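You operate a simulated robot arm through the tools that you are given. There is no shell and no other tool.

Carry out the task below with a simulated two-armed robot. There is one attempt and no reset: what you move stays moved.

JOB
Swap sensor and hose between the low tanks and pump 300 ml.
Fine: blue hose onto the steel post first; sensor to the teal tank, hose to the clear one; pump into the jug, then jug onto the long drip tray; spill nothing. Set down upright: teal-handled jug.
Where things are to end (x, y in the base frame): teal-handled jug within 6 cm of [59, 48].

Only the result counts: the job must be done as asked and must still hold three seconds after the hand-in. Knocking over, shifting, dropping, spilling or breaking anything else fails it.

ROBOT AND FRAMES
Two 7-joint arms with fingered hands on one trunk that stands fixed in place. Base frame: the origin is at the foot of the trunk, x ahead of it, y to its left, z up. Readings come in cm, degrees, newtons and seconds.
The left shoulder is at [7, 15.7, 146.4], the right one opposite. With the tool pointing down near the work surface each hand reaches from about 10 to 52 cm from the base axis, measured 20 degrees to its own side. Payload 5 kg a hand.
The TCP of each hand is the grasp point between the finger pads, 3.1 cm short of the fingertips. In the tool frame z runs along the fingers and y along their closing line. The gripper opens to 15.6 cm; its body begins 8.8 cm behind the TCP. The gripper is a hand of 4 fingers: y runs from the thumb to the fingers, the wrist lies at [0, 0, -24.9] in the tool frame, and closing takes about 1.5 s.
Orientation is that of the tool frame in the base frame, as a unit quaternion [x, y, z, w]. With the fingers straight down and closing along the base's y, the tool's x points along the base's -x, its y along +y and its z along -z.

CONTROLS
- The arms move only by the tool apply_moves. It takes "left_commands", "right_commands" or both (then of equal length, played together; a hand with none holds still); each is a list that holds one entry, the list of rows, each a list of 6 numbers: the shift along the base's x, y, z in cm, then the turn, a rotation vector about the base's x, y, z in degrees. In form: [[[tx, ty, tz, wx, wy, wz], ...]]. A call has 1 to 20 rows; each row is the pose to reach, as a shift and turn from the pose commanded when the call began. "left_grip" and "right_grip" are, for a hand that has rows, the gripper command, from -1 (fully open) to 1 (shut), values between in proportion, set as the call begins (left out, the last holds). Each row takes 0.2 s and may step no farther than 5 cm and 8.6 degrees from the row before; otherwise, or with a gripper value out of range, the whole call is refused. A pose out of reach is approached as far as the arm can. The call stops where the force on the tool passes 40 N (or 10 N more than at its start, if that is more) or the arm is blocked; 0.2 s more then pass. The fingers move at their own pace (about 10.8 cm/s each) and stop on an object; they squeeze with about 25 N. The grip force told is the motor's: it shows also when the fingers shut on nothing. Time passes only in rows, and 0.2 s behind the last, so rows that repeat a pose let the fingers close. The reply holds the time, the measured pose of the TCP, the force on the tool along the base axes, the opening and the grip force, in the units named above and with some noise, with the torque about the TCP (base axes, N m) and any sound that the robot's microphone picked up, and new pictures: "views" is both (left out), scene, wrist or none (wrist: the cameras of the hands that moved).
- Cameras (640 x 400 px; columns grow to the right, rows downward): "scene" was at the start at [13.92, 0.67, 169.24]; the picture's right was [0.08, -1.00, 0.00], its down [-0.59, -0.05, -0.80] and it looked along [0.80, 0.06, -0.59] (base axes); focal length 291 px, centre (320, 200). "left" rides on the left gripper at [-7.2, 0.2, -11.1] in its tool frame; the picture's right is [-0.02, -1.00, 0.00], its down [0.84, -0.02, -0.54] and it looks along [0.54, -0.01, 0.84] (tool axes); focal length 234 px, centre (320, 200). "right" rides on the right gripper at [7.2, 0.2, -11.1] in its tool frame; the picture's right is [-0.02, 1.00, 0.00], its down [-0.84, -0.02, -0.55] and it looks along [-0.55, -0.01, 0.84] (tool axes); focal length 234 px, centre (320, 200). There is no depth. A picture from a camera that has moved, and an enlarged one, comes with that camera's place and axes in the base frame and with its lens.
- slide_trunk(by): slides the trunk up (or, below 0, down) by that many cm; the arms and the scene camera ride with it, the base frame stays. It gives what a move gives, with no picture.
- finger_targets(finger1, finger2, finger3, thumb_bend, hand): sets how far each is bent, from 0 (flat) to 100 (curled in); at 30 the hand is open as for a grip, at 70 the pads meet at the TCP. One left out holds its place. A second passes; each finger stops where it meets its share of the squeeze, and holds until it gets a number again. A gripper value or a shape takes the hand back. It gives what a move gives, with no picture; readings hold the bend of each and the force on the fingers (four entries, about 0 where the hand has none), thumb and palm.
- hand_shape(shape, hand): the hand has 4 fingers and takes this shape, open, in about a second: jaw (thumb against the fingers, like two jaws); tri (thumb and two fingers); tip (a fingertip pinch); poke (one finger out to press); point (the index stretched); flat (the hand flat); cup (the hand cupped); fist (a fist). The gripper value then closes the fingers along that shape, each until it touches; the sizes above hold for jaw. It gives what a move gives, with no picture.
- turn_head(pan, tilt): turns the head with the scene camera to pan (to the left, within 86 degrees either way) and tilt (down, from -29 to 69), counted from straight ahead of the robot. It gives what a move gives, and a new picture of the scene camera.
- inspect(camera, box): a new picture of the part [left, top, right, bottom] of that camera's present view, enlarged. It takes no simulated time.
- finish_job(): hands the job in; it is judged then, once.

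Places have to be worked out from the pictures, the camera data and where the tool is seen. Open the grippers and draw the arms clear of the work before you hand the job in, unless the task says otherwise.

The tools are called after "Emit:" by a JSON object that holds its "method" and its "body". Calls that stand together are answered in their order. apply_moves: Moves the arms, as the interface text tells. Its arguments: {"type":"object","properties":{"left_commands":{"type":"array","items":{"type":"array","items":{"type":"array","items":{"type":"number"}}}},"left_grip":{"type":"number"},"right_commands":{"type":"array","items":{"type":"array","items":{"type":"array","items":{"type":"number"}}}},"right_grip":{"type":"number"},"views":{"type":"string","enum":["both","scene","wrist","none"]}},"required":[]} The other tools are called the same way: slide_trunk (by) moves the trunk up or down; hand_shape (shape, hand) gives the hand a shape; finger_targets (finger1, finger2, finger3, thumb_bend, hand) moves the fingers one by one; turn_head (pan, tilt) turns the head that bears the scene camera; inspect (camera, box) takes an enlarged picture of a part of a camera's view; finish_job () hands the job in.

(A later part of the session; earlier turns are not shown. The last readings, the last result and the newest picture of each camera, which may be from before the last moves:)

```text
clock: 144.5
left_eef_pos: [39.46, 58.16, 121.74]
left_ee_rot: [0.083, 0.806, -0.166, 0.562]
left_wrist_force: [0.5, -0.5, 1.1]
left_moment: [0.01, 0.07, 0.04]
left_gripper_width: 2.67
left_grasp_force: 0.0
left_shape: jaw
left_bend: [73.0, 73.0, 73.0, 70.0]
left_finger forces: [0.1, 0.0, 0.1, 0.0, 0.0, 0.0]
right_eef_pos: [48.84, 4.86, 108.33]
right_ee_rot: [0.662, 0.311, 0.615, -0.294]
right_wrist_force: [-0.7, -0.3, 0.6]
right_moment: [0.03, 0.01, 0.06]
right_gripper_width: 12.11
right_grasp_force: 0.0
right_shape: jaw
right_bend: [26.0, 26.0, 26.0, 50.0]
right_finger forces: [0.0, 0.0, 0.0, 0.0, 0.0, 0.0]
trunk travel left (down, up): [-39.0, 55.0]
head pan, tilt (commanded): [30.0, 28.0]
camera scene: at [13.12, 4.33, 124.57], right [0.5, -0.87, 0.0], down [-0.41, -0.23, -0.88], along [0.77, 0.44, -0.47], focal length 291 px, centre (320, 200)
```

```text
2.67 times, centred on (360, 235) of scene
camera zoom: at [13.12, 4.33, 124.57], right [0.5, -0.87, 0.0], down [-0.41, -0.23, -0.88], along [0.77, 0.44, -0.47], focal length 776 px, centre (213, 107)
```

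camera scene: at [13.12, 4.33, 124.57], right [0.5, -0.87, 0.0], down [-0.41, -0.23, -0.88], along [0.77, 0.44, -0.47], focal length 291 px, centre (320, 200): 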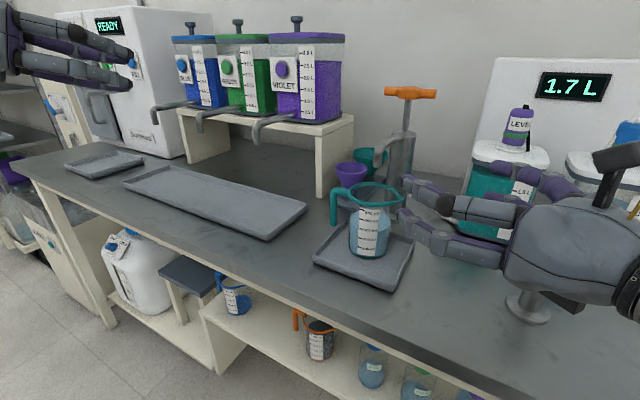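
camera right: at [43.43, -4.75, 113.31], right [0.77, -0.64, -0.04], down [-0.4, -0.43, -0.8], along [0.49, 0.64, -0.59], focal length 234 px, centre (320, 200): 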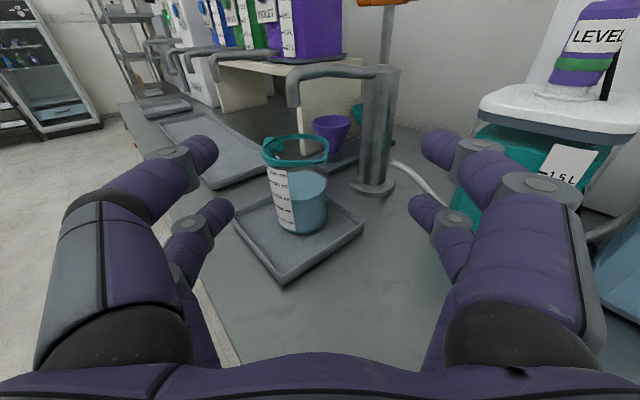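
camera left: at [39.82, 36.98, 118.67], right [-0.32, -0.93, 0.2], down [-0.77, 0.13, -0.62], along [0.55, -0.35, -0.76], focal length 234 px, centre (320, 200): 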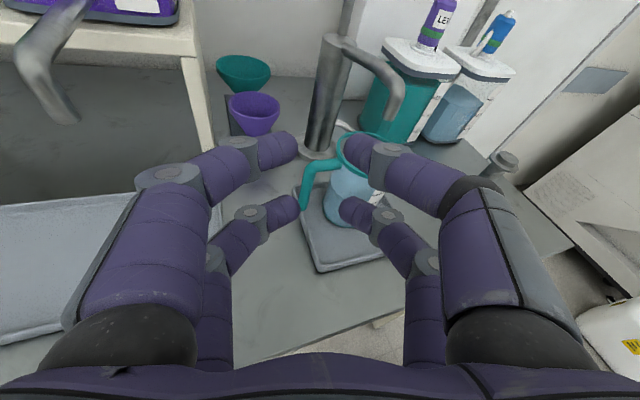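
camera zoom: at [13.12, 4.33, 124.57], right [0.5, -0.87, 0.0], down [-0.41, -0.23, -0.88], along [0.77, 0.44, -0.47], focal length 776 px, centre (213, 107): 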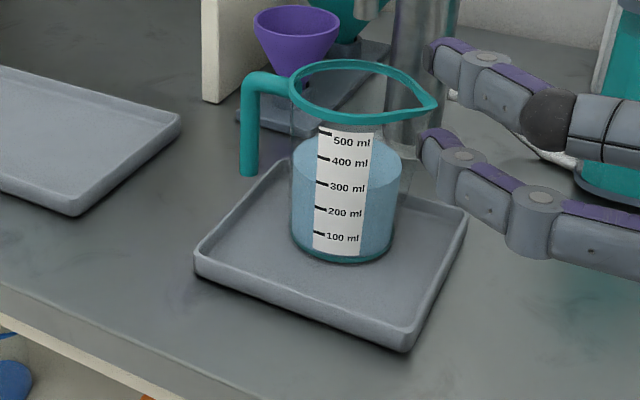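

All is back in place and undisturbed. The cause is a low elbow, so the trunk must be higher: I raise it 16 cm (shoulders ≈116), then bring the right hand back down to test.

Emit:
{"method": "slide_trunk", "body": {"by": 16}}

Emit:
{"method": "apply_moves", "body": {"right_commands": [[[-0.3, 0.2, -4, 0, 0, 0], [-0.6, 0.4, -8, 0, 0, 0], [-0.9, 0.6, -12, 0, 0, 0], [-0.9, 0.8, -16, 0, 0, 0], [-0.9, 1, -20, 0, 0, 0], [-0.9, 1, -24, 0, 0, 0], [-0.9, 1, -27, 0, 0, 0], [-0.9, 1, -28.5, 0, 0, 0], [-0.9, 1, -28.5, 0, 0, 0]]], "views": "both"}}

```text
clock: 146.4
left_eef_pos: [39.41, 58.46, 137.6]
left_ee_rot: [0.082, 0.806, -0.167, 0.561]
left_wrist_force: [0.7, 0.0, -0.2]
left_moment: [-0.03, -0.03, 0.01]
left_gripper_width: 2.63
left_grasp_force: 0.1
left_shape: jaw
left_bend: [73.0, 73.0, 73.0, 70.0]
left_finger forces: [0.0, 0.0, 0.0, 0.0, 0.0, 0.1]
right_eef_pos: [48.86, 4.98, 124.32]
right_ee_rot: [0.662, 0.311, 0.615, -0.293]
right_wrist_force: [-0.2, -0.5, 0.7]
right_moment: [-0.01, 0.01, 0.0]
right_gripper_width: 12.08
right_grasp_force: 0.1
right_shape: jaw
right_bend: [26.0, 26.0, 26.0, 50.0]
right_finger forces: [0.0, 0.0, 0.0, 0.1, 0.1, 0.1]
trunk travel left (down, up): [-55.0, 39.0]
head pan, tilt (commanded): [30.0, 28.0]
```

```text
clock: 148.4
left_eef_pos: [39.45, 58.43, 137.55]
left_ee_rot: [0.081, 0.806, -0.166, 0.562]
left_wrist_force: [-0.9, -0.6, 0.1]
left_moment: [0.0, 0.04, 0.01]
left_gripper_width: 2.68
left_grasp_force: 0.1
left_shape: jaw
left_bend: [73.0, 73.0, 73.0, 70.0]
left_finger forces: [0.1, 0.1, 0.0, 0.0, 0.0, 0.0]
right_eef_pos: [48.03, 5.79, 95.85]
right_ee_rot: [0.662, 0.312, 0.615, -0.294]
right_wrist_force: [-0.1, -0.2, -0.1]
right_moment: [0.0, 0.0, 0.01]
right_gripper_width: 12.1
right_grasp_force: 0.1
right_shape: jaw
right_bend: [26.0, 26.0, 26.0, 50.0]
right_finger forces: [0.0, 0.0, 0.0, 0.1, 0.0, 0.0]
trunk travel left (down, up): [-55.0, 39.0]
head pan, tilt (commanded): [30.0, 28.0]
camera scene: at [13.08, 4.61, 140.56], right [0.5, -0.87, 0.0], down [-0.41, -0.23, -0.88], along [0.76, 0.44, -0.47], focal length 291 px, centre (320, 200)
camera right: at [41.54, -2.55, 103.9], right [0.77, -0.63, -0.03], down [-0.4, -0.45, -0.8], along [0.49, 0.63, -0.6], focal length 234 px, centre (320, 200)
```

scene: 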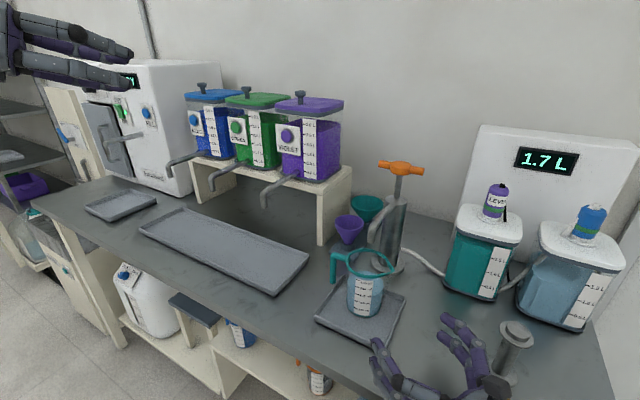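
right: 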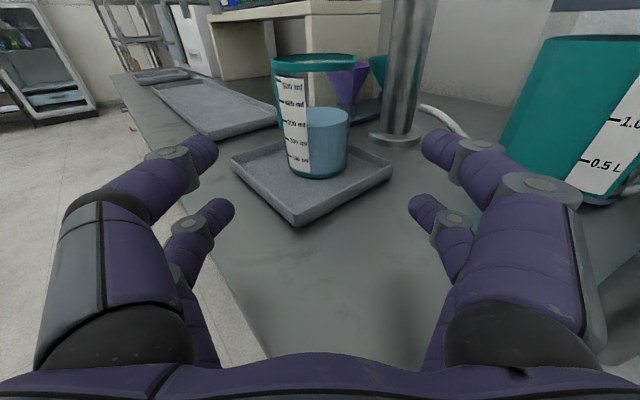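

Reached cleanly with the trunk in its nominal place. I tilt the head down a bit and advance halfway, watching the camera pose for any trunk push.

Emit:
{"method": "turn_head", "body": {"pan": 20, "tilt": 42}}

Emit:
{"method": "apply_moves", "body": {"right_commands": [[[1.3, 1.6, 0, 0, 0, 0], [2.6, 3.2, 0, 0, 0, 0], [3.9, 4.7, 0, 0, 0, 0], [5.1, 6.2, 0, 0, 0, 0], [5.1, 6.2, 0, 0, 0, 0]]], "views": "both"}}

```text
clock: 149.1
left_eef_pos: [39.5, 58.46, 137.6]
left_ee_rot: [0.081, 0.806, -0.166, 0.562]
left_wrist_force: [0.3, -0.9, 0.1]
left_moment: [0.03, 0.02, 0.0]
left_gripper_width: 2.65
left_grasp_force: 0.1
left_shape: jaw
left_bend: [73.0, 73.0, 73.0, 70.0]
left_finger forces: [0.1, 0.1, 0.0, 0.0, 0.1, 0.1]
right_eef_pos: [48.09, 5.76, 95.87]
right_ee_rot: [0.662, 0.312, 0.614, -0.294]
right_wrist_force: [0.2, 0.3, -0.9]
right_moment: [0.05, -0.01, 0.0]
right_gripper_width: 12.1
right_grasp_force: 0.0
right_shape: jaw
right_bend: [26.0, 26.0, 26.0, 50.0]
right_finger forces: [0.0, 0.1, 0.0, 0.0, 0.1, 0.1]
trunk travel left (down, up): [-55.0, 39.0]
head pan, tilt (commanded): [20.0, 42.0]
camera scene: at [13.07, 2.91, 138.41], right [0.34, -0.94, 0.0], down [-0.63, -0.23, -0.74], along [0.7, 0.25, -0.67], focal length 291 px, centre (320, 200)
```

scene: 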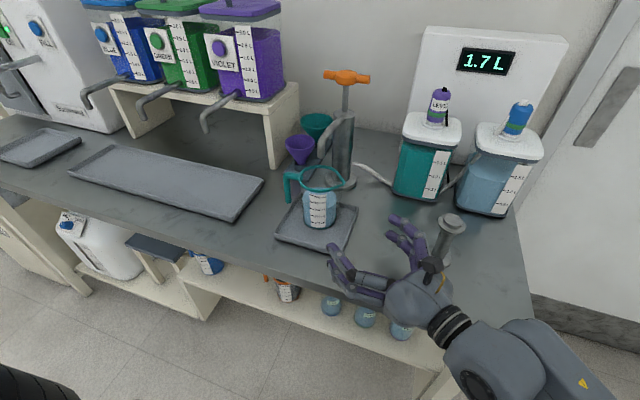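

```text
clock: 150.3
left_eef_pos: [39.38, 58.4, 137.61]
left_ee_rot: [0.081, 0.806, -0.166, 0.562]
left_wrist_force: [0.3, -0.5, 0.1]
left_moment: [0.01, 0.03, 0.0]
left_gripper_width: 2.66
left_grasp_force: 0.2
left_shape: jaw
left_bend: [73.0, 73.0, 73.0, 70.0]
left_finger forces: [0.0, 0.0, 0.1, 0.1, 0.0, 0.0]
right_eef_pos: [53.01, 12.0, 95.83]
right_ee_rot: [0.662, 0.311, 0.615, -0.294]
right_wrist_force: [-0.5, -0.5, -0.3]
right_moment: [-0.04, -0.02, 0.0]
right_gripper_width: 12.07
right_grasp_force: 0.1
right_shape: jaw
right_bend: [26.0, 26.0, 26.0, 50.0]
right_finger forces: [0.0, 0.1, 0.1, 0.1, 0.0, 0.0]
trunk travel left (down, up): [-55.0, 39.0]
head pan, tilt (commanded): [20.0, 42.0]
camera scene: at [13.03, 2.85, 138.42], right [0.34, -0.94, 0.0], down [-0.63, -0.23, -0.74], along [0.7, 0.25, -0.67], focal length 291 px, centre (320, 200)
camera right: at [46.61, 3.73, 103.92], right [0.77, -0.63, -0.03], down [-0.4, -0.45, -0.8], along [0.49, 0.63, -0.6], focal length 234 px, centre (320, 200)
```

scene: 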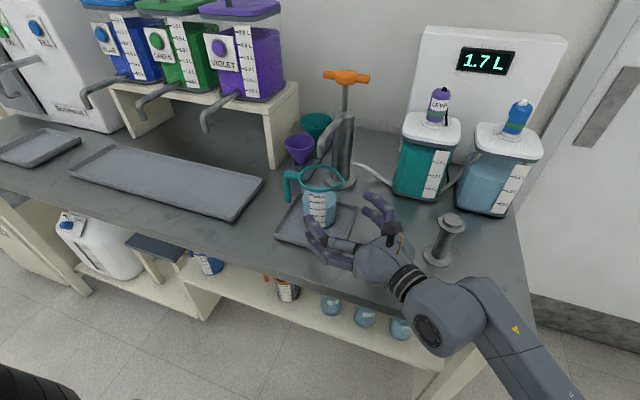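
right: 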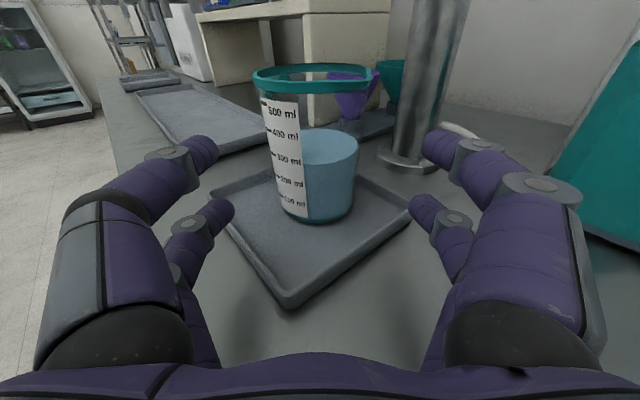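

No trunk push and the jug stays centred. I advance the remaining 8.4 cm.

Emit:
{"method": "apply_moves", "body": {"right_commands": [[[1.3, 1.65, 0, 0, 0, 0], [2.6, 3.3, 0, 0, 0, 0], [3.9, 4.9, 0, 0, 0, 0], [5.28, 6.6, 0, 0, 0, 0], [5.28, 6.6, 0, 0, 0, 0]]], "views": "both"}}

Emit:
{"method": "inspect", "body": {"camera": "right", "box": [200, 60, 440, 300]}}

Emit:
{"method": "inspect", "body": {"camera": "scene", "box": [260, 150, 420, 290]}}

```text
clock: 151.5
left_eef_pos: [39.33, 58.43, 137.58]
left_ee_rot: [0.081, 0.807, -0.166, 0.561]
left_wrist_force: [0.4, 0.9, 0.2]
left_moment: [0.03, -0.02, -0.01]
left_gripper_width: 2.66
left_grasp_force: 0.1
left_shape: jaw
left_bend: [73.0, 73.0, 73.0, 70.0]
left_finger forces: [0.1, 0.0, 0.0, 0.0, 0.1, 0.1]
right_eef_pos: [58.35, 18.54, 95.73]
right_ee_rot: [0.662, 0.311, 0.616, -0.293]
right_wrist_force: [-0.8, -0.2, -0.3]
right_moment: [0.0, -0.05, 0.0]
right_gripper_width: 12.11
right_grasp_force: 0.0
right_shape: jaw
right_bend: [26.0, 26.0, 26.0, 50.0]
right_finger forces: [0.1, 0.0, 0.1, 0.0, 0.1, 0.1]
trunk travel left (down, up): [-55.0, 39.0]
head pan, tilt (commanded): [20.0, 42.0]
camera scene: at [13.03, 2.86, 138.42], right [0.34, -0.94, 0.0], down [-0.63, -0.23, -0.74], along [0.7, 0.25, -0.67], focal length 291 px, centre (320, 200)
camera right: at [51.96, 10.2, 103.8], right [0.77, -0.63, -0.03], down [-0.4, -0.45, -0.8], along [0.49, 0.63, -0.6], focal length 234 px, centre (320, 200)
```

scene: 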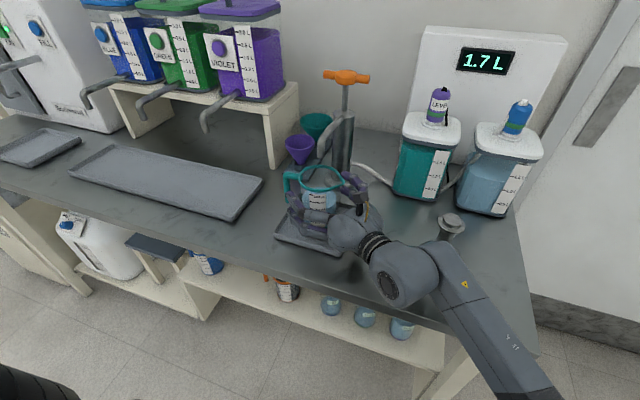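
right: 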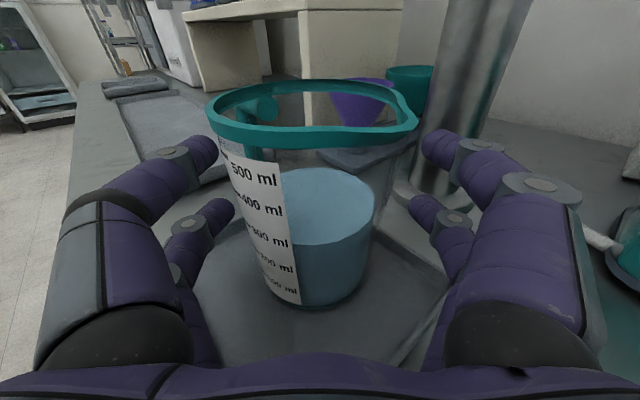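

```text
1.67 times, centred on (320, 180) of right
camera zoom: at [51.96, 10.2, 103.8], right [0.77, -0.63, -0.03], down [-0.4, -0.45, -0.8], along [0.49, 0.63, -0.6], focal length 390 px, centre (320, 233)
```

zoom: 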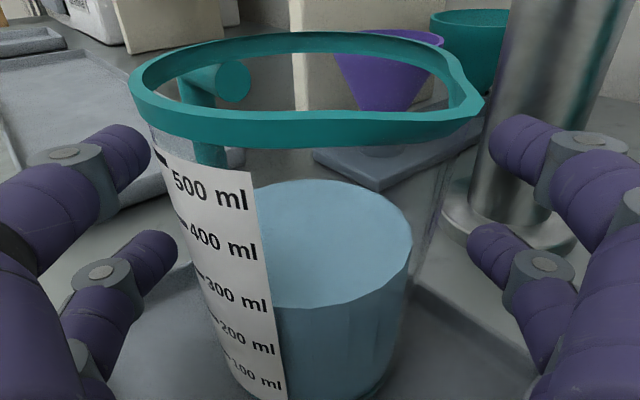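

```text
2.86 times, centred on (340, 220) of scene
camera zoom: at [13.03, 2.86, 138.42], right [0.34, -0.94, 0.0], down [-0.63, -0.23, -0.74], along [0.7, 0.25, -0.67], focal length 832 px, centre (263, 143)
```

zoom: 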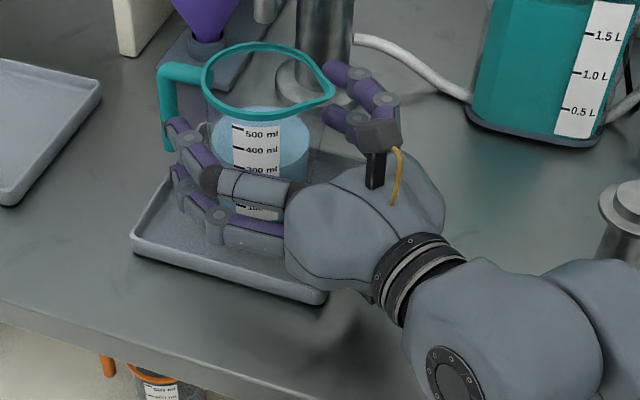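

The jug sits ~0.4 cm left of the finger centre; I shift to match and then close on the body.

Emit:
{"method": "apply_moves", "body": {"right_commands": [[[-0.2, 0.15, -0.2, 0, 0, 0], [-0.35, 0.28, -0.4, 0, 0, 0], [-0.35, 0.28, -0.4, 0, 0, 0]]], "views": "none"}}

Emit:
{"method": "apply_moves", "body": {"right_commands": [[[0, 0, 0, 0, 0, 0], [0, 0, 0, 0, 0, 0], [0, 0, 0, 0, 0, 0], [0, 0, 0, 0, 0, 0], [0, 0, 0, 0, 0, 0], [0, 0, 0, 0, 0, 0]]], "right_grip": 1, "views": "wrist"}}

Emit:
{"method": "inspect", "body": {"camera": "scene", "box": [260, 150, 420, 290]}}

```text
clock: 152.3
left_eef_pos: [39.4, 58.48, 137.65]
left_ee_rot: [0.081, 0.806, -0.165, 0.562]
left_wrist_force: [-0.2, 0.0, 1.4]
left_moment: [-0.04, 0.01, -0.03]
left_gripper_width: 2.65
left_grasp_force: 0.1
left_shape: jaw
left_bend: [73.0, 73.0, 73.0, 70.0]
left_finger forces: [0.0, 0.0, 0.1, 0.1, 0.1, 0.1]
right_eef_pos: [57.94, 19.02, 95.25]
right_ee_rot: [0.662, 0.312, 0.614, -0.294]
right_wrist_force: [-0.4, 0.4, 0.4]
right_moment: [0.0, -0.03, 0.05]
right_gripper_width: 12.12
right_grasp_force: 0.2
right_shape: jaw
right_bend: [26.0, 26.0, 26.0, 50.0]
right_finger forces: [0.0, 0.1, 0.1, 0.0, 0.1, 0.0]
trunk travel left (down, up): [-55.0, 39.0]
head pan, tilt (commanded): [20.0, 42.0]
```

```text
clock: 153.7
left_eef_pos: [39.37, 58.44, 137.56]
left_ee_rot: [0.08, 0.806, -0.165, 0.562]
left_wrist_force: [0.8, 0.4, 0.5]
left_moment: [0.0, 0.0, 0.02]
left_gripper_width: 2.64
left_grasp_force: 0.1
left_shape: jaw
left_bend: [73.0, 73.0, 73.0, 70.0]
left_finger forces: [0.1, 0.0, 0.0, 0.0, 0.0, 0.0]
right_eef_pos: [58.02, 18.93, 95.31]
right_ee_rot: [0.662, 0.312, 0.615, -0.294]
right_wrist_force: [-0.2, 0.1, 0.3]
right_moment: [0.01, -0.01, -0.01]
right_gripper_width: 7.26
right_grasp_force: 25.0
right_shape: jaw
right_bend: [73.0, 73.0, 73.0, 70.0]
right_finger forces: [22.6, 22.4, 22.3, 0.0, 22.8, 0.0]
trunk travel left (down, up): [-55.0, 39.0]
head pan, tilt (commanded): [20.0, 42.0]
camera right: at [51.59, 10.6, 103.39], right [0.77, -0.63, -0.03], down [-0.4, -0.45, -0.8], along [0.49, 0.63, -0.6], focal length 234 px, centre (320, 200)
```

right: 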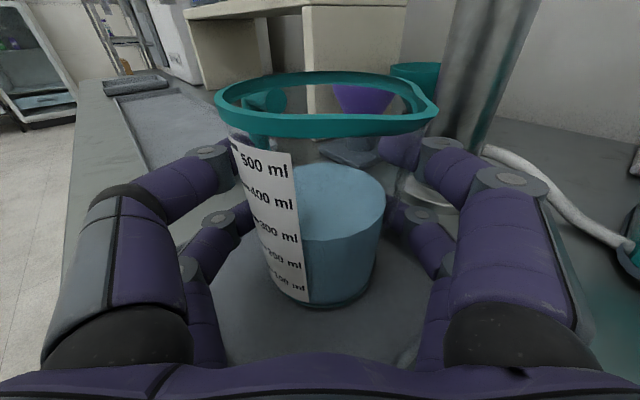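

```text
2.86 times, centred on (340, 220) of scene
camera zoom: at [13.08, 2.92, 138.41], right [0.34, -0.94, 0.0], down [-0.63, -0.23, -0.74], along [0.7, 0.25, -0.67], focal length 832 px, centre (263, 143)
```

zoom: 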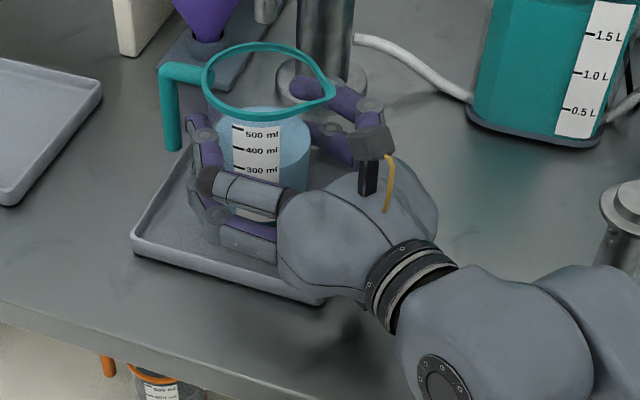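

A perfectly even grip with zero net force and the jug upright. I lift slowly 2.3 cm (staying below the pump spout).

Emit:
{"method": "apply_moves", "body": {"right_commands": [[[0, 0, 0.2, 0, 0, 0], [0, 0, 0.5, 0, 0, 0], [0, 0, 0.8, 0, 0, 0], [0, 0, 1.1, 0, 0, 0], [0, 0, 1.4, 0, 0, 0], [0, 0, 1.7, 0, 0, 0], [0, 0, 2, 0, 0, 0], [0, 0, 2.2, 0, 0, 0], [0, 0, 2.3, 0, 0, 0]]], "views": "both"}}

Emit:
{"method": "inspect", "body": {"camera": "scene", "box": [260, 130, 420, 270]}}

```text
clock: 155.7
left_eef_pos: [39.43, 58.54, 137.39]
left_ee_rot: [0.081, 0.806, -0.166, 0.562]
left_wrist_force: [0.3, 0.3, 0.2]
left_moment: [-0.01, -0.02, -0.02]
left_gripper_width: 2.68
left_grasp_force: 0.0
left_shape: jaw
left_bend: [73.0, 73.0, 73.0, 70.0]
left_finger forces: [0.0, 0.1, 0.0, 0.0, 0.0, 0.0]
right_eef_pos: [57.96, 19.05, 97.58]
right_ee_rot: [0.662, 0.312, 0.615, -0.294]
right_wrist_force: [0.2, 0.1, -4.4]
right_moment: [-0.11, 0.03, 0.02]
right_gripper_width: 7.29
right_grasp_force: 24.8
right_shape: jaw
right_bend: [73.0, 73.0, 73.0, 70.0]
right_finger forces: [22.7, 22.6, 22.4, 0.0, 22.7, 0.1]
trunk travel left (down, up): [-55.0, 39.0]
head pan, tilt (commanded): [20.0, 42.0]
camera scene: at [13.11, 2.93, 138.4], right [0.34, -0.94, 0.0], down [-0.63, -0.23, -0.74], along [0.7, 0.25, -0.67], focal length 291 px, centre (320, 200)
camera right: at [51.62, 10.7, 105.72], right [0.77, -0.63, -0.03], down [-0.4, -0.45, -0.8], along [0.49, 0.63, -0.6], focal length 234 px, centre (320, 200)
```

scene: 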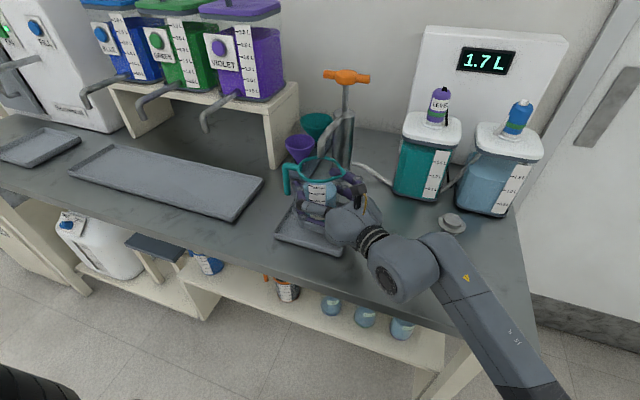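
right: 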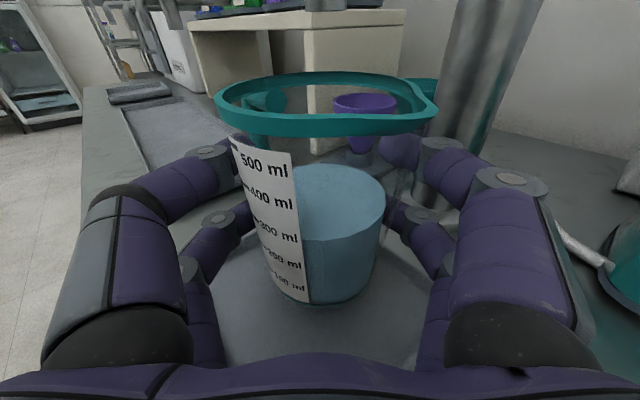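

```text
2.86 times, centred on (340, 200) of scene
camera zoom: at [13.11, 2.93, 138.4], right [0.34, -0.94, 0.0], down [-0.63, -0.23, -0.74], along [0.7, 0.25, -0.67], focal length 832 px, centre (263, 200)
```

zoom: 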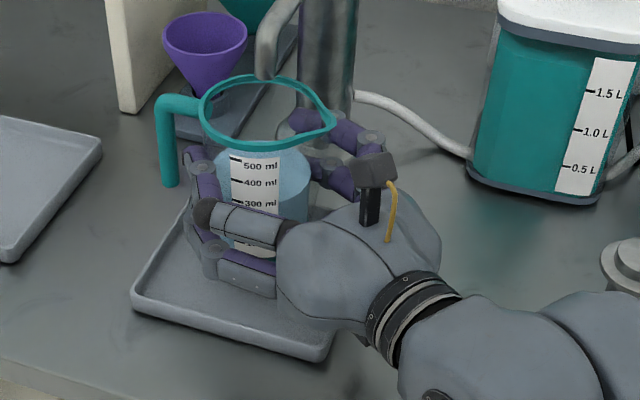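

Lifted upright (4.4 N weight on the hand), clear of the tray and below the spout. I draw it slowly toward the robot 9.5 cm to clear the pump spout.

Emit:
{"method": "apply_moves", "body": {"right_commands": [[[-0.5, 0, 0, 0, 0, 0], [-1.3, 0, 0, 0, 0, 0], [-2.3, 0, 0, 0, 0, 0], [-3.4, 0, 0, 0, 0, 0], [-4.5, 0, 0, 0, 0, 0], [-5.6, 0, 0, 0, 0, 0], [-6.7, 0, 0, 0, 0, 0], [-7.8, 0, 0, 0, 0, 0], [-8.7, 0, 0, 0, 0, 0], [-9.3, 0, 0, 0, 0, 0], [-9.5, 0, 0, 0, 0, 0]]], "views": "both"}}

Emit:
{"method": "inspect", "body": {"camera": "scene", "box": [240, 130, 420, 290]}}

```text
clock: 158.1
left_eef_pos: [39.5, 58.57, 137.56]
left_ee_rot: [0.081, 0.807, -0.166, 0.562]
left_wrist_force: [0.7, -0.4, -0.5]
left_moment: [0.02, 0.01, 0.04]
left_gripper_width: 2.65
left_grasp_force: 0.0
left_shape: jaw
left_bend: [73.0, 73.0, 73.0, 70.0]
left_finger forces: [0.1, 0.1, 0.1, 0.1, 0.0, 0.0]
right_eef_pos: [48.53, 18.89, 97.7]
right_ee_rot: [0.662, 0.312, 0.615, -0.294]
right_wrist_force: [0.1, 0.9, -3.4]
right_moment: [-0.09, 0.04, -0.02]
right_gripper_width: 7.25
right_grasp_force: 24.7
right_shape: jaw
right_bend: [73.0, 73.0, 73.0, 70.0]
right_finger forces: [22.6, 22.6, 22.5, 0.0, 22.7, 0.1]
trunk travel left (down, up): [-55.0, 39.0]
head pan, tilt (commanded): [20.0, 42.0]
camera scene: at [13.1, 2.93, 138.4], right [0.34, -0.94, 0.0], down [-0.63, -0.23, -0.74], along [0.7, 0.25, -0.67], focal length 291 px, centre (320, 200)
camera right: at [42.13, 10.62, 105.72], right [0.77, -0.63, -0.03], down [-0.4, -0.45, -0.8], along [0.49, 0.63, -0.6], focal length 234 px, centre (320, 200)
```

scene: 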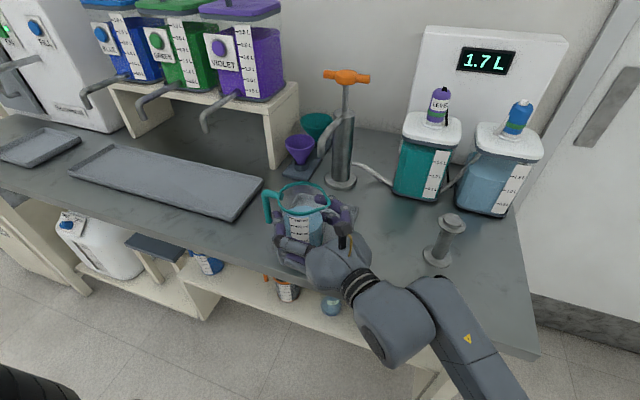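
right: 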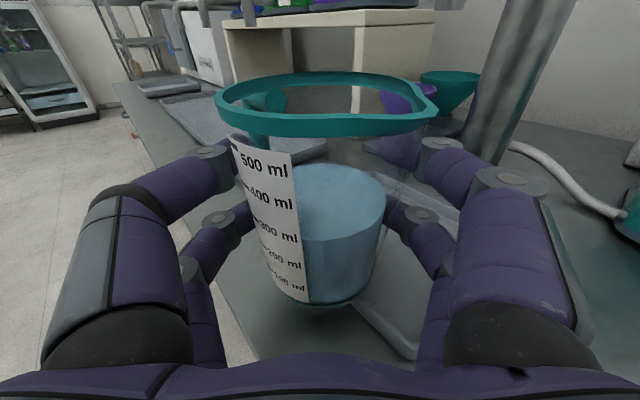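

```text
2.50 times, centred on (330, 210) of scene
camera zoom: at [13.1, 2.93, 138.4], right [0.34, -0.94, 0.0], down [-0.63, -0.23, -0.74], along [0.7, 0.25, -0.67], focal length 728 px, centre (295, 175)
```

zoom: 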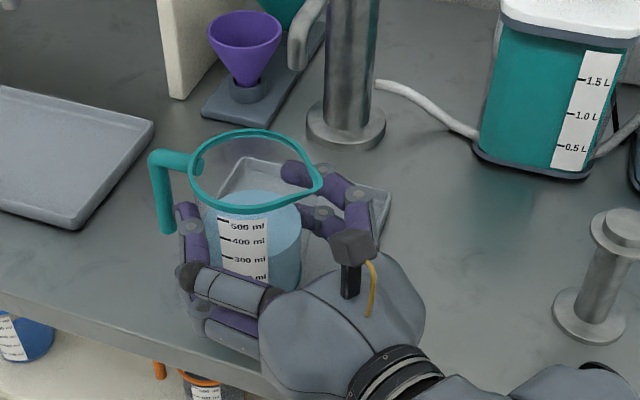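

Clear of the spout. I raise 2 cm more and carry it left, slowly, toward the long tray.

Emit:
{"method": "apply_moves", "body": {"right_commands": [[[0, 0.3, 0.4, 0, 0, 0], [0, 0.9, 1, 0, 0, 0], [0, 1.8, 1.6, 0, 0, 0], [0.1, 2.9, 2, 0, 0, 0], [0.2, 4.1, 2, 0, 0, 0], [0.3, 5.3, 2, 0, 0, 0], [0.4, 6.5, 2, 0, 0, 0], [0.5, 7.7, 2, 0, 0, 0], [0.6, 8.9, 2, 0, 0, 0], [0.7, 10.1, 2, 0, 0, 0], [0.8, 11.3, 2, 0, 0, 0], [0.9, 12.4, 2, 0, 0, 0], [1, 13.3, 2, 0, 0, 0], [1, 13.8, 2, 0, 0, 0], [1, 14, 2, 0, 0, 0]]], "views": "both"}}

Emit:
{"method": "turn_head", "body": {"pan": 35, "tilt": 40}}

```text
clock: 161.2
left_eef_pos: [39.34, 58.67, 137.49]
left_ee_rot: [0.08, 0.807, -0.166, 0.562]
left_wrist_force: [0.6, 0.4, -0.3]
left_moment: [0.01, 0.02, -0.02]
left_gripper_width: 2.65
left_grasp_force: 0.0
left_shape: jaw
left_bend: [73.0, 73.0, 73.0, 70.0]
left_finger forces: [0.0, 0.1, 0.1, 0.1, 0.0, 0.0]
right_eef_pos: [49.67, 30.82, 95.98]
right_ee_rot: [0.661, 0.346, 0.614, -0.257]
right_wrist_force: [0.6, 7.7, 19.0]
right_moment: [-0.47, -0.02, 0.05]
right_gripper_width: 7.21
right_grasp_force: 25.4
right_shape: jaw
right_bend: [73.0, 74.0, 74.0, 70.0]
right_finger forces: [22.9, 24.4, 27.6, 0.1, 21.8, 0.0]
trunk travel left (down, up): [-55.0, 39.0]
head pan, tilt (commanded): [20.0, 42.0]
stopped in row 15 (right hand): the force on the tool passed its limit at 44 N (the readings are from after the stop); the commanded pose is now the measured one
camera scene: at [13.02, 2.93, 138.42], right [0.34, -0.94, 0.0], down [-0.63, -0.23, -0.74], along [0.7, 0.25, -0.67], focal length 291 px, centre (320, 200)
camera right: at [42.9, 23.26, 104.52], right [0.77, -0.63, 0.06], down [-0.37, -0.52, -0.77], along [0.52, 0.57, -0.63], focal length 234 px, centre (320, 200)
```

scene: 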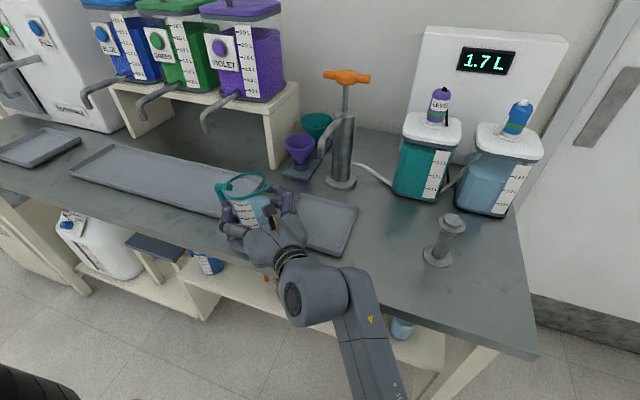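
right: 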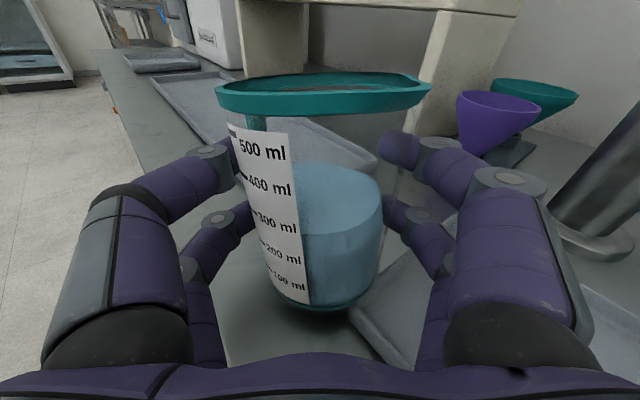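

```text
clock: 162.0
left_eef_pos: [39.2, 58.52, 137.65]
left_ee_rot: [0.081, 0.805, -0.166, 0.563]
left_wrist_force: [0.0, 0.3, 0.4]
left_moment: [0.0, 0.04, -0.02]
left_gripper_width: 2.66
left_grasp_force: 0.1
left_shape: jaw
left_bend: [73.0, 73.0, 73.0, 70.0]
left_finger forces: [0.0, 0.0, 0.0, 0.0, 0.0, 0.0]
right_eef_pos: [49.57, 30.9, 95.93]
right_ee_rot: [0.661, 0.346, 0.614, -0.257]
right_wrist_force: [3.6, 12.3, 28.9]
right_moment: [-0.46, -0.28, 0.15]
right_gripper_width: 7.21
right_grasp_force: 24.8
right_shape: jaw
right_bend: [73.0, 74.0, 74.0, 70.0]
right_finger forces: [23.0, 24.5, 27.3, 0.0, 21.9, 0.0]
trunk travel left (down, up): [-55.0, 39.0]
head pan, tilt (commanded): [35.0, 40.0]
camera scene: at [11.97, 5.0, 138.73], right [0.57, -0.82, 0.0], down [-0.53, -0.37, -0.77], along [0.63, 0.44, -0.64], focal length 291 px, centre (320, 200)
```

scene: 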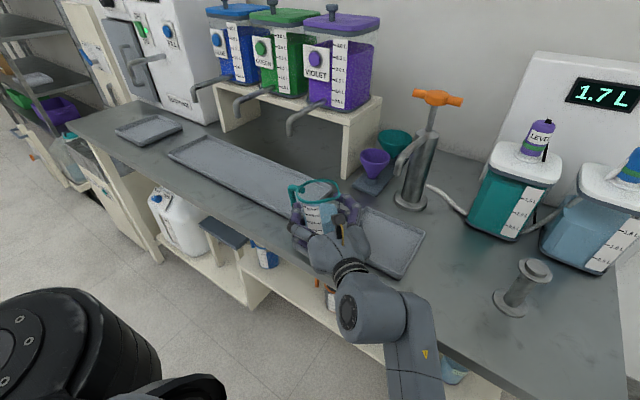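

The arm ran into a limit and sagged so that something under the hand or jug touches. I look closely before moving.

Emit:
{"method": "inspect", "body": {"camera": "scene", "box": [260, 150, 420, 300]}}

Emit:
{"method": "inspect", "body": {"camera": "right", "box": [180, 60, 440, 330]}}

Emit:
{"method": "inspect", "body": {"camera": "left", "box": [200, 150, 640, 400]}}

```text
2.67 times, centred on (340, 225) of scene
camera zoom: at [11.97, 5.0, 138.73], right [0.57, -0.82, 0.0], down [-0.53, -0.37, -0.77], along [0.63, 0.44, -0.64], focal length 776 px, centre (267, 133)
```

zoom: 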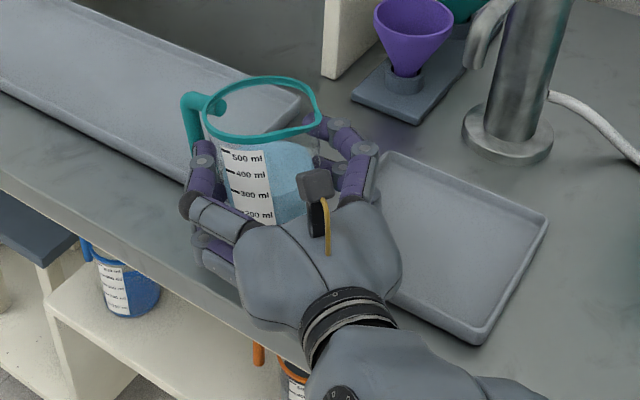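

```text
1.48 times, centred on (310, 195) of right
camera zoom: at [42.88, 23.3, 104.49], right [0.77, -0.63, 0.06], down [-0.37, -0.52, -0.77], along [0.52, 0.57, -0.64], focal length 347 px, centre (335, 207)
```

zoom: 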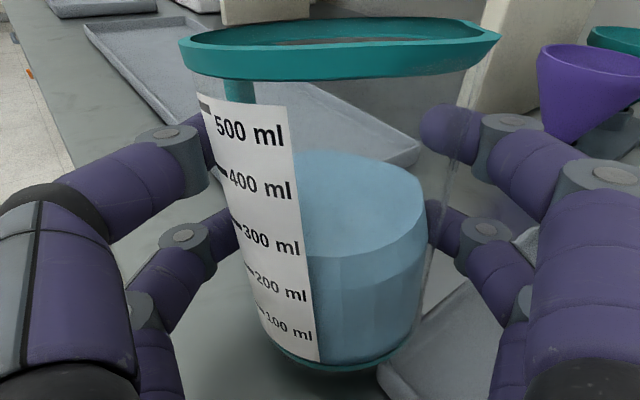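

```text
1.45 times, centred on (420, 275) of left
camera zoom: at [32.08, 63.24, 147.69], right [-0.31, -0.93, 0.2], down [-0.78, 0.13, -0.61], along [0.54, -0.34, -0.77], focal length 341 px, centre (174, 91)
```

zoom: 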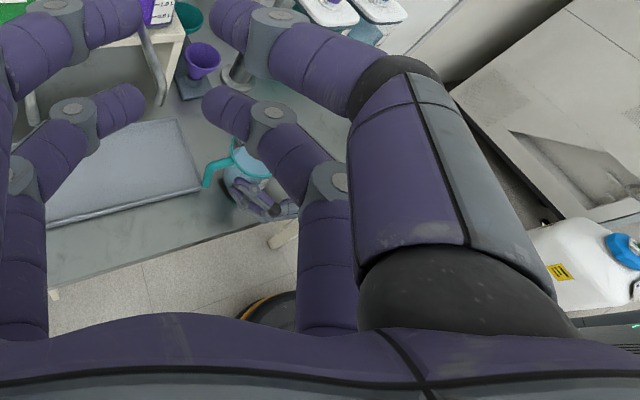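

The jug is pressed down beside the small tray and has tipped slightly forward in the grip. I lift slowly straight up and slightly back to free it.

Emit:
{"method": "apply_moves", "body": {"right_commands": [[[0, 0, 0.4, 0, 0, 0], [0, 0, 0.9, 0, 0, 0], [0, 0, 1.5, 0, 0, 0], [0, 0, 2.2, 0, 0, 0], [0, -0.3, 3, 0, 0, 0], [0, -0.8, 3.8, 0, 0, 0], [0, -1.5, 4.5, 0, 0, 0], [0, -2.2, 5, 0, 0, 0]]], "views": "both"}}

Emit:
{"method": "inspect", "body": {"camera": "scene", "box": [240, 130, 440, 300]}}

```text
clock: 162.9
left_eef_pos: [39.41, 58.53, 137.49]
left_ee_rot: [0.082, 0.806, -0.167, 0.562]
left_wrist_force: [0.3, 0.0, 0.8]
left_moment: [0.01, 0.01, 0.03]
left_gripper_width: 2.65
left_grasp_force: 0.0
left_shape: jaw
left_bend: [73.0, 73.0, 73.0, 70.0]
left_finger forces: [0.1, 0.0, 0.0, 0.0, 0.0, 0.0]
right_eef_pos: [49.96, 29.77, 95.98]
right_ee_rot: [0.659, 0.366, 0.614, -0.235]
right_wrist_force: [-4.4, 11.0, 17.1]
right_moment: [0.06, 0.41, -0.13]
right_gripper_width: 7.33
right_grasp_force: 25.0
right_shape: jaw
right_bend: [73.0, 74.0, 73.0, 70.0]
right_finger forces: [22.3, 22.4, 27.5, 0.1, 24.1, 0.0]
trunk travel left (down, up): [-55.0, 39.0]
head pan, tilt (commanded): [35.0, 40.0]
stopped in row 4 (right hand): the force on the tool passed its limit at 43 N (the readings are from after the stop); the commanded pose is now the measured one
camera scene: at [12.08, 4.97, 138.67], right [0.57, -0.82, 0.0], down [-0.53, -0.37, -0.77], along [0.63, 0.44, -0.64], focal length 291 px, centre (320, 200)
camera right: at [43.06, 22.61, 104.75], right [0.77, -0.63, 0.12], down [-0.34, -0.56, -0.75], along [0.54, 0.54, -0.65], focal length 234 px, centre (320, 200)
```

scene: 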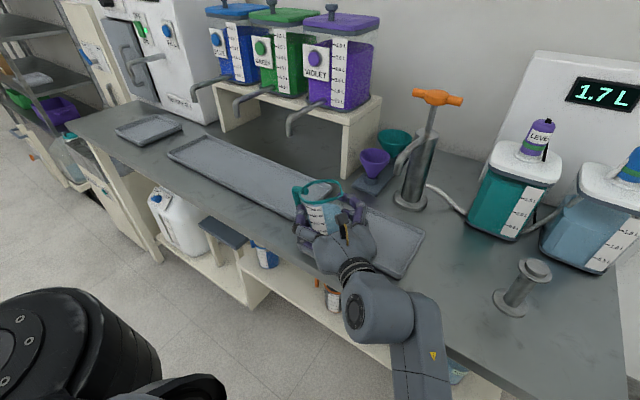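
right: 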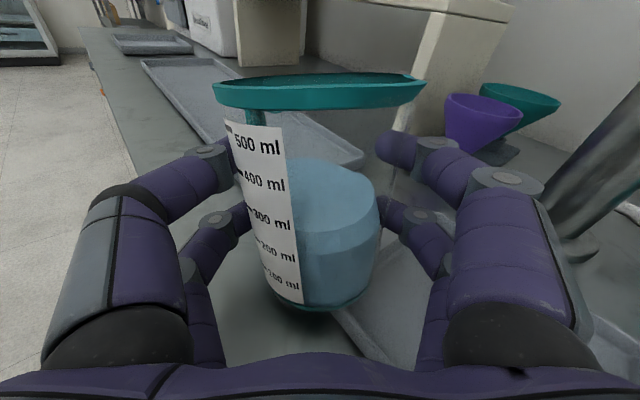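

```text
2.35 times, centred on (340, 215) of scene
camera zoom: at [12.08, 4.97, 138.67], right [0.57, -0.82, 0.0], down [-0.53, -0.37, -0.77], along [0.63, 0.44, -0.64], focal length 685 px, centre (273, 165)
```

zoom: 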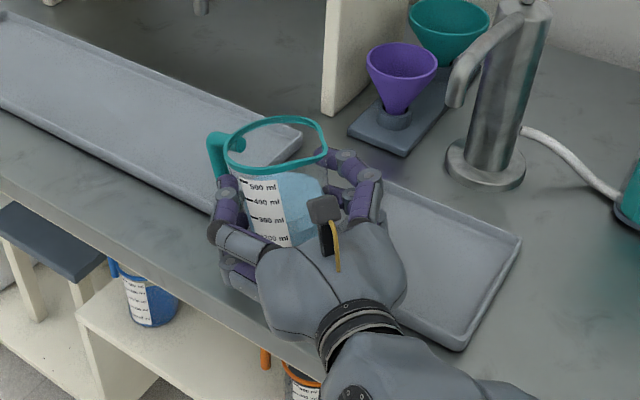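

The arm can't go up on its own here (joint limit), but the trunk can lift everything straight up: I slide the trunk up 4 cm to free the jug.

Emit:
{"method": "slide_trunk", "body": {"by": 4}}

Emit:
{"method": "inspect", "body": {"camera": "scene", "box": [240, 130, 440, 300]}}

Emit:
{"method": "inspect", "body": {"camera": "right", "box": [140, 50, 480, 350]}}

```text
clock: 163.8
left_eef_pos: [39.54, 58.63, 141.56]
left_ee_rot: [0.082, 0.806, -0.167, 0.562]
left_wrist_force: [0.1, -0.1, -0.5]
left_moment: [0.05, -0.02, -0.04]
left_gripper_width: 2.65
left_grasp_force: 0.0
left_shape: jaw
left_bend: [73.0, 73.0, 73.0, 70.0]
left_finger forces: [0.1, 0.0, 0.0, 0.0, 0.0, 0.0]
right_eef_pos: [50.4, 29.76, 99.62]
right_ee_rot: [0.662, 0.367, 0.611, -0.233]
right_wrist_force: [0.3, -0.3, -4.2]
right_moment: [-0.09, 0.0, -0.01]
right_gripper_width: 7.29
right_grasp_force: 25.0
right_shape: jaw
right_bend: [73.0, 74.0, 73.0, 70.0]
right_finger forces: [24.1, 24.5, 23.8, 0.0, 25.1, 0.1]
trunk travel left (down, up): [-59.0, 35.0]
head pan, tilt (commanded): [35.0, 40.0]
```

```text
2.35 times, centred on (340, 215) of scene
camera zoom: at [12.24, 5.03, 142.68], right [0.57, -0.82, 0.0], down [-0.53, -0.37, -0.77], along [0.63, 0.44, -0.64], focal length 685 px, centre (273, 165)
```

zoom: 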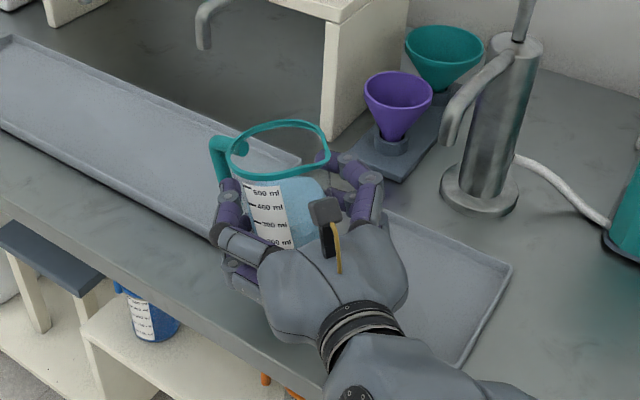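

```text
1.33 times, centred on (310, 200) of right
camera zoom: at [43.36, 22.66, 108.37], right [0.77, -0.63, 0.12], down [-0.35, -0.57, -0.75], along [0.53, 0.53, -0.66], focal length 312 px, centre (333, 200)
```

zoom: 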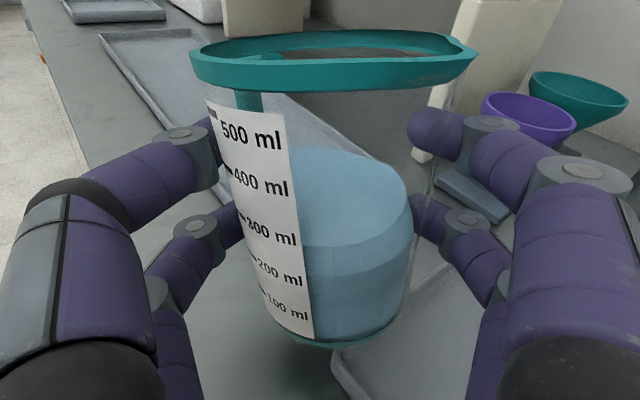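

Freed: only the 4.2 N weight remains. The right arm cannot cross further left, so I'll set the jug back on the small tray turned with its handle toward the left-rear, and then take it with the left hand. First I move back to the reachable zone and restore the hand's level orientation.

Emit:
{"method": "apply_moves", "body": {"right_commands": [[[0, -0.6, 0.1, 0.8, 0.4, 0], [0, -1.4, 0.2, 1.7, 0.9, 0], [0, -2.4, 0.4, 2.7, 1.35, 0], [0, -3.4, 0.6, 3.7, 1.8, 0], [0, -4.5, 0.8, 4.7, 2.3, 0], [0, -5.6, 1, 5.6, 2.8, 0], [0, -6.7, 1.2, 6.5, 3.2, 0], [0, -7.8, 1.4, 7.4, 3.7, 0], [0, -8.8, 1.5, 8.2, 4.07, 0], [0, -9.5, 1.5, 8.2, 4.07, 0]]], "views": "both"}}

Emit:
{"method": "inspect", "body": {"camera": "scene", "box": [260, 150, 440, 310]}}

```text
clock: 166.0
left_eef_pos: [39.49, 58.54, 141.68]
left_ee_rot: [0.081, 0.806, -0.166, 0.562]
left_wrist_force: [-1.0, -0.4, 0.9]
left_moment: [-0.05, 0.01, 0.01]
left_gripper_width: 2.65
left_grasp_force: 0.1
left_shape: jaw
left_bend: [73.0, 73.0, 73.0, 70.0]
left_finger forces: [0.0, 0.0, 0.0, 0.1, 0.0, 0.0]
right_eef_pos: [50.36, 20.21, 101.37]
right_ee_rot: [0.665, 0.311, 0.612, -0.293]
right_wrist_force: [-0.1, 0.2, -4.4]
right_moment: [-0.12, 0.01, 0.04]
right_gripper_width: 7.29
right_grasp_force: 25.2
right_shape: jaw
right_bend: [73.0, 74.0, 73.0, 70.0]
right_finger forces: [24.2, 24.6, 23.7, 0.1, 24.9, 0.0]
trunk travel left (down, up): [-59.0, 35.0]
head pan, tilt (commanded): [35.0, 40.0]
camera scene: at [12.21, 4.94, 142.7], right [0.57, -0.82, 0.0], down [-0.53, -0.37, -0.77], along [0.63, 0.44, -0.64], focal length 291 px, centre (320, 200)
camera right: at [43.94, 11.81, 109.46], right [0.77, -0.63, -0.03], down [-0.4, -0.45, -0.79], along [0.49, 0.63, -0.61], focal length 234 px, centre (320, 200)
```

scene: 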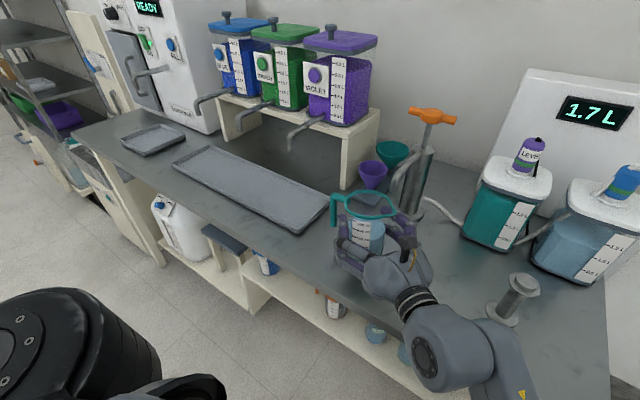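
right: 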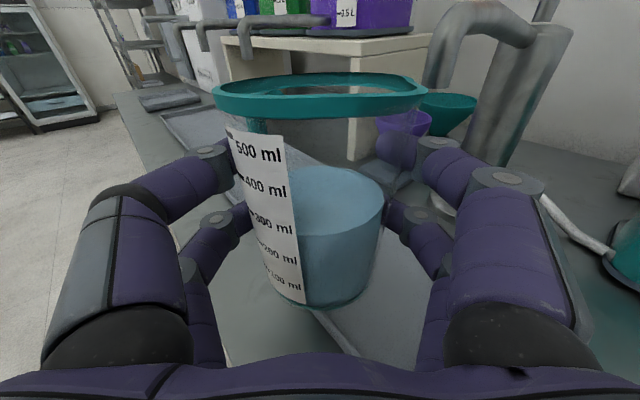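

```text
2.50 times, centred on (350, 230) of scene
camera zoom: at [12.21, 4.94, 142.7], right [0.57, -0.82, 0.0], down [-0.53, -0.37, -0.77], along [0.63, 0.44, -0.64], focal length 728 px, centre (245, 125)
```

zoom: 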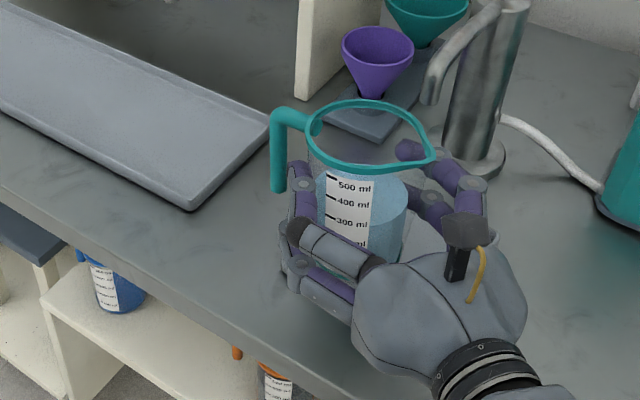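

Orientation is restored; the jug leans ~6° forward in the grip. I turn the hand 19.5° left with a small pitch-up so the jug is upright and its handle points left-rear, lowering to just above tray height.

Emit:
{"method": "apply_moves", "body": {"right_commands": [[[0, -0.1, -0.4, 0.6, -0.35, 2.4], [0, -0.3, -0.9, 1.2, -0.7, 4.9], [0, -0.4, -1.4, 1.9, -1.1, 7.3], [0, -0.5, -1.9, 2.5, -1.4, 9.8], [0, -0.7, -2.4, 3.1, -1.8, 12.2], [0, -0.8, -2.9, 3.75, -2.1, 14.6], [0, -0.9, -3.3, 4.4, -2.5, 17], [0, -0.9, -3.6, 5, -2.85, 19.5], [0, -0.9, -3.6, 5, -2.85, 19.5]]], "views": "both"}}

Emit:
{"method": "inspect", "body": {"camera": "scene", "box": [260, 150, 440, 310]}}

```text
clock: 168.0
left_eef_pos: [39.46, 58.51, 141.48]
left_ee_rot: [0.081, 0.807, -0.166, 0.561]
left_wrist_force: [0.6, 0.8, -0.5]
left_moment: [-0.01, 0.0, 0.01]
left_gripper_width: 2.63
left_grasp_force: 0.0
left_shape: jaw
left_bend: [73.0, 73.0, 73.0, 70.0]
left_finger forces: [0.0, 0.0, 0.0, 0.0, 0.0, 0.1]
right_eef_pos: [50.19, 19.29, 97.63]
right_ee_rot: [0.573, 0.4, 0.583, -0.414]
right_wrist_force: [-0.2, -0.8, -3.7]
right_moment: [-0.09, 0.01, 0.02]
right_gripper_width: 7.25
right_grasp_force: 24.8
right_shape: jaw
right_bend: [73.0, 74.0, 73.0, 70.0]
right_finger forces: [23.9, 23.9, 23.6, 0.0, 24.2, 0.0]
trunk travel left (down, up): [-59.0, 35.0]
head pan, tilt (commanded): [35.0, 40.0]
camera scene: at [12.17, 4.93, 142.7], right [0.57, -0.82, 0.0], down [-0.53, -0.37, -0.77], along [0.63, 0.44, -0.64], focal length 291 px, centre (320, 200)
camera right: at [46.76, 8.58, 104.71], right [0.94, -0.34, -0.03], down [-0.2, -0.48, -0.85], along [0.27, 0.81, -0.52], focal length 234 px, centre (320, 200)
```

scene: 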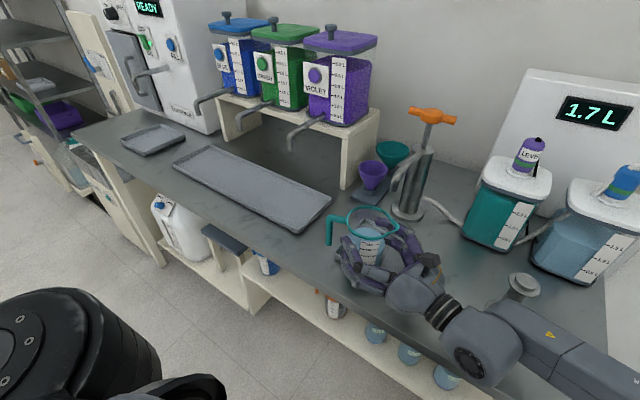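
right: 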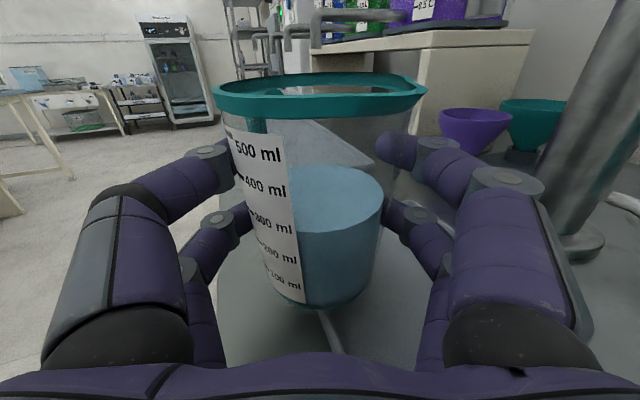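

```text
2.50 times, centred on (350, 230) of scene
camera zoom: at [12.17, 4.93, 142.7], right [0.57, -0.82, 0.0], down [-0.53, -0.37, -0.77], along [0.63, 0.44, -0.64], focal length 728 px, centre (245, 125)
```

zoom: 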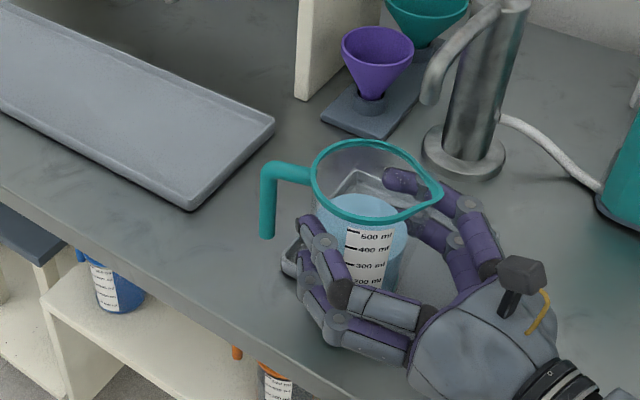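

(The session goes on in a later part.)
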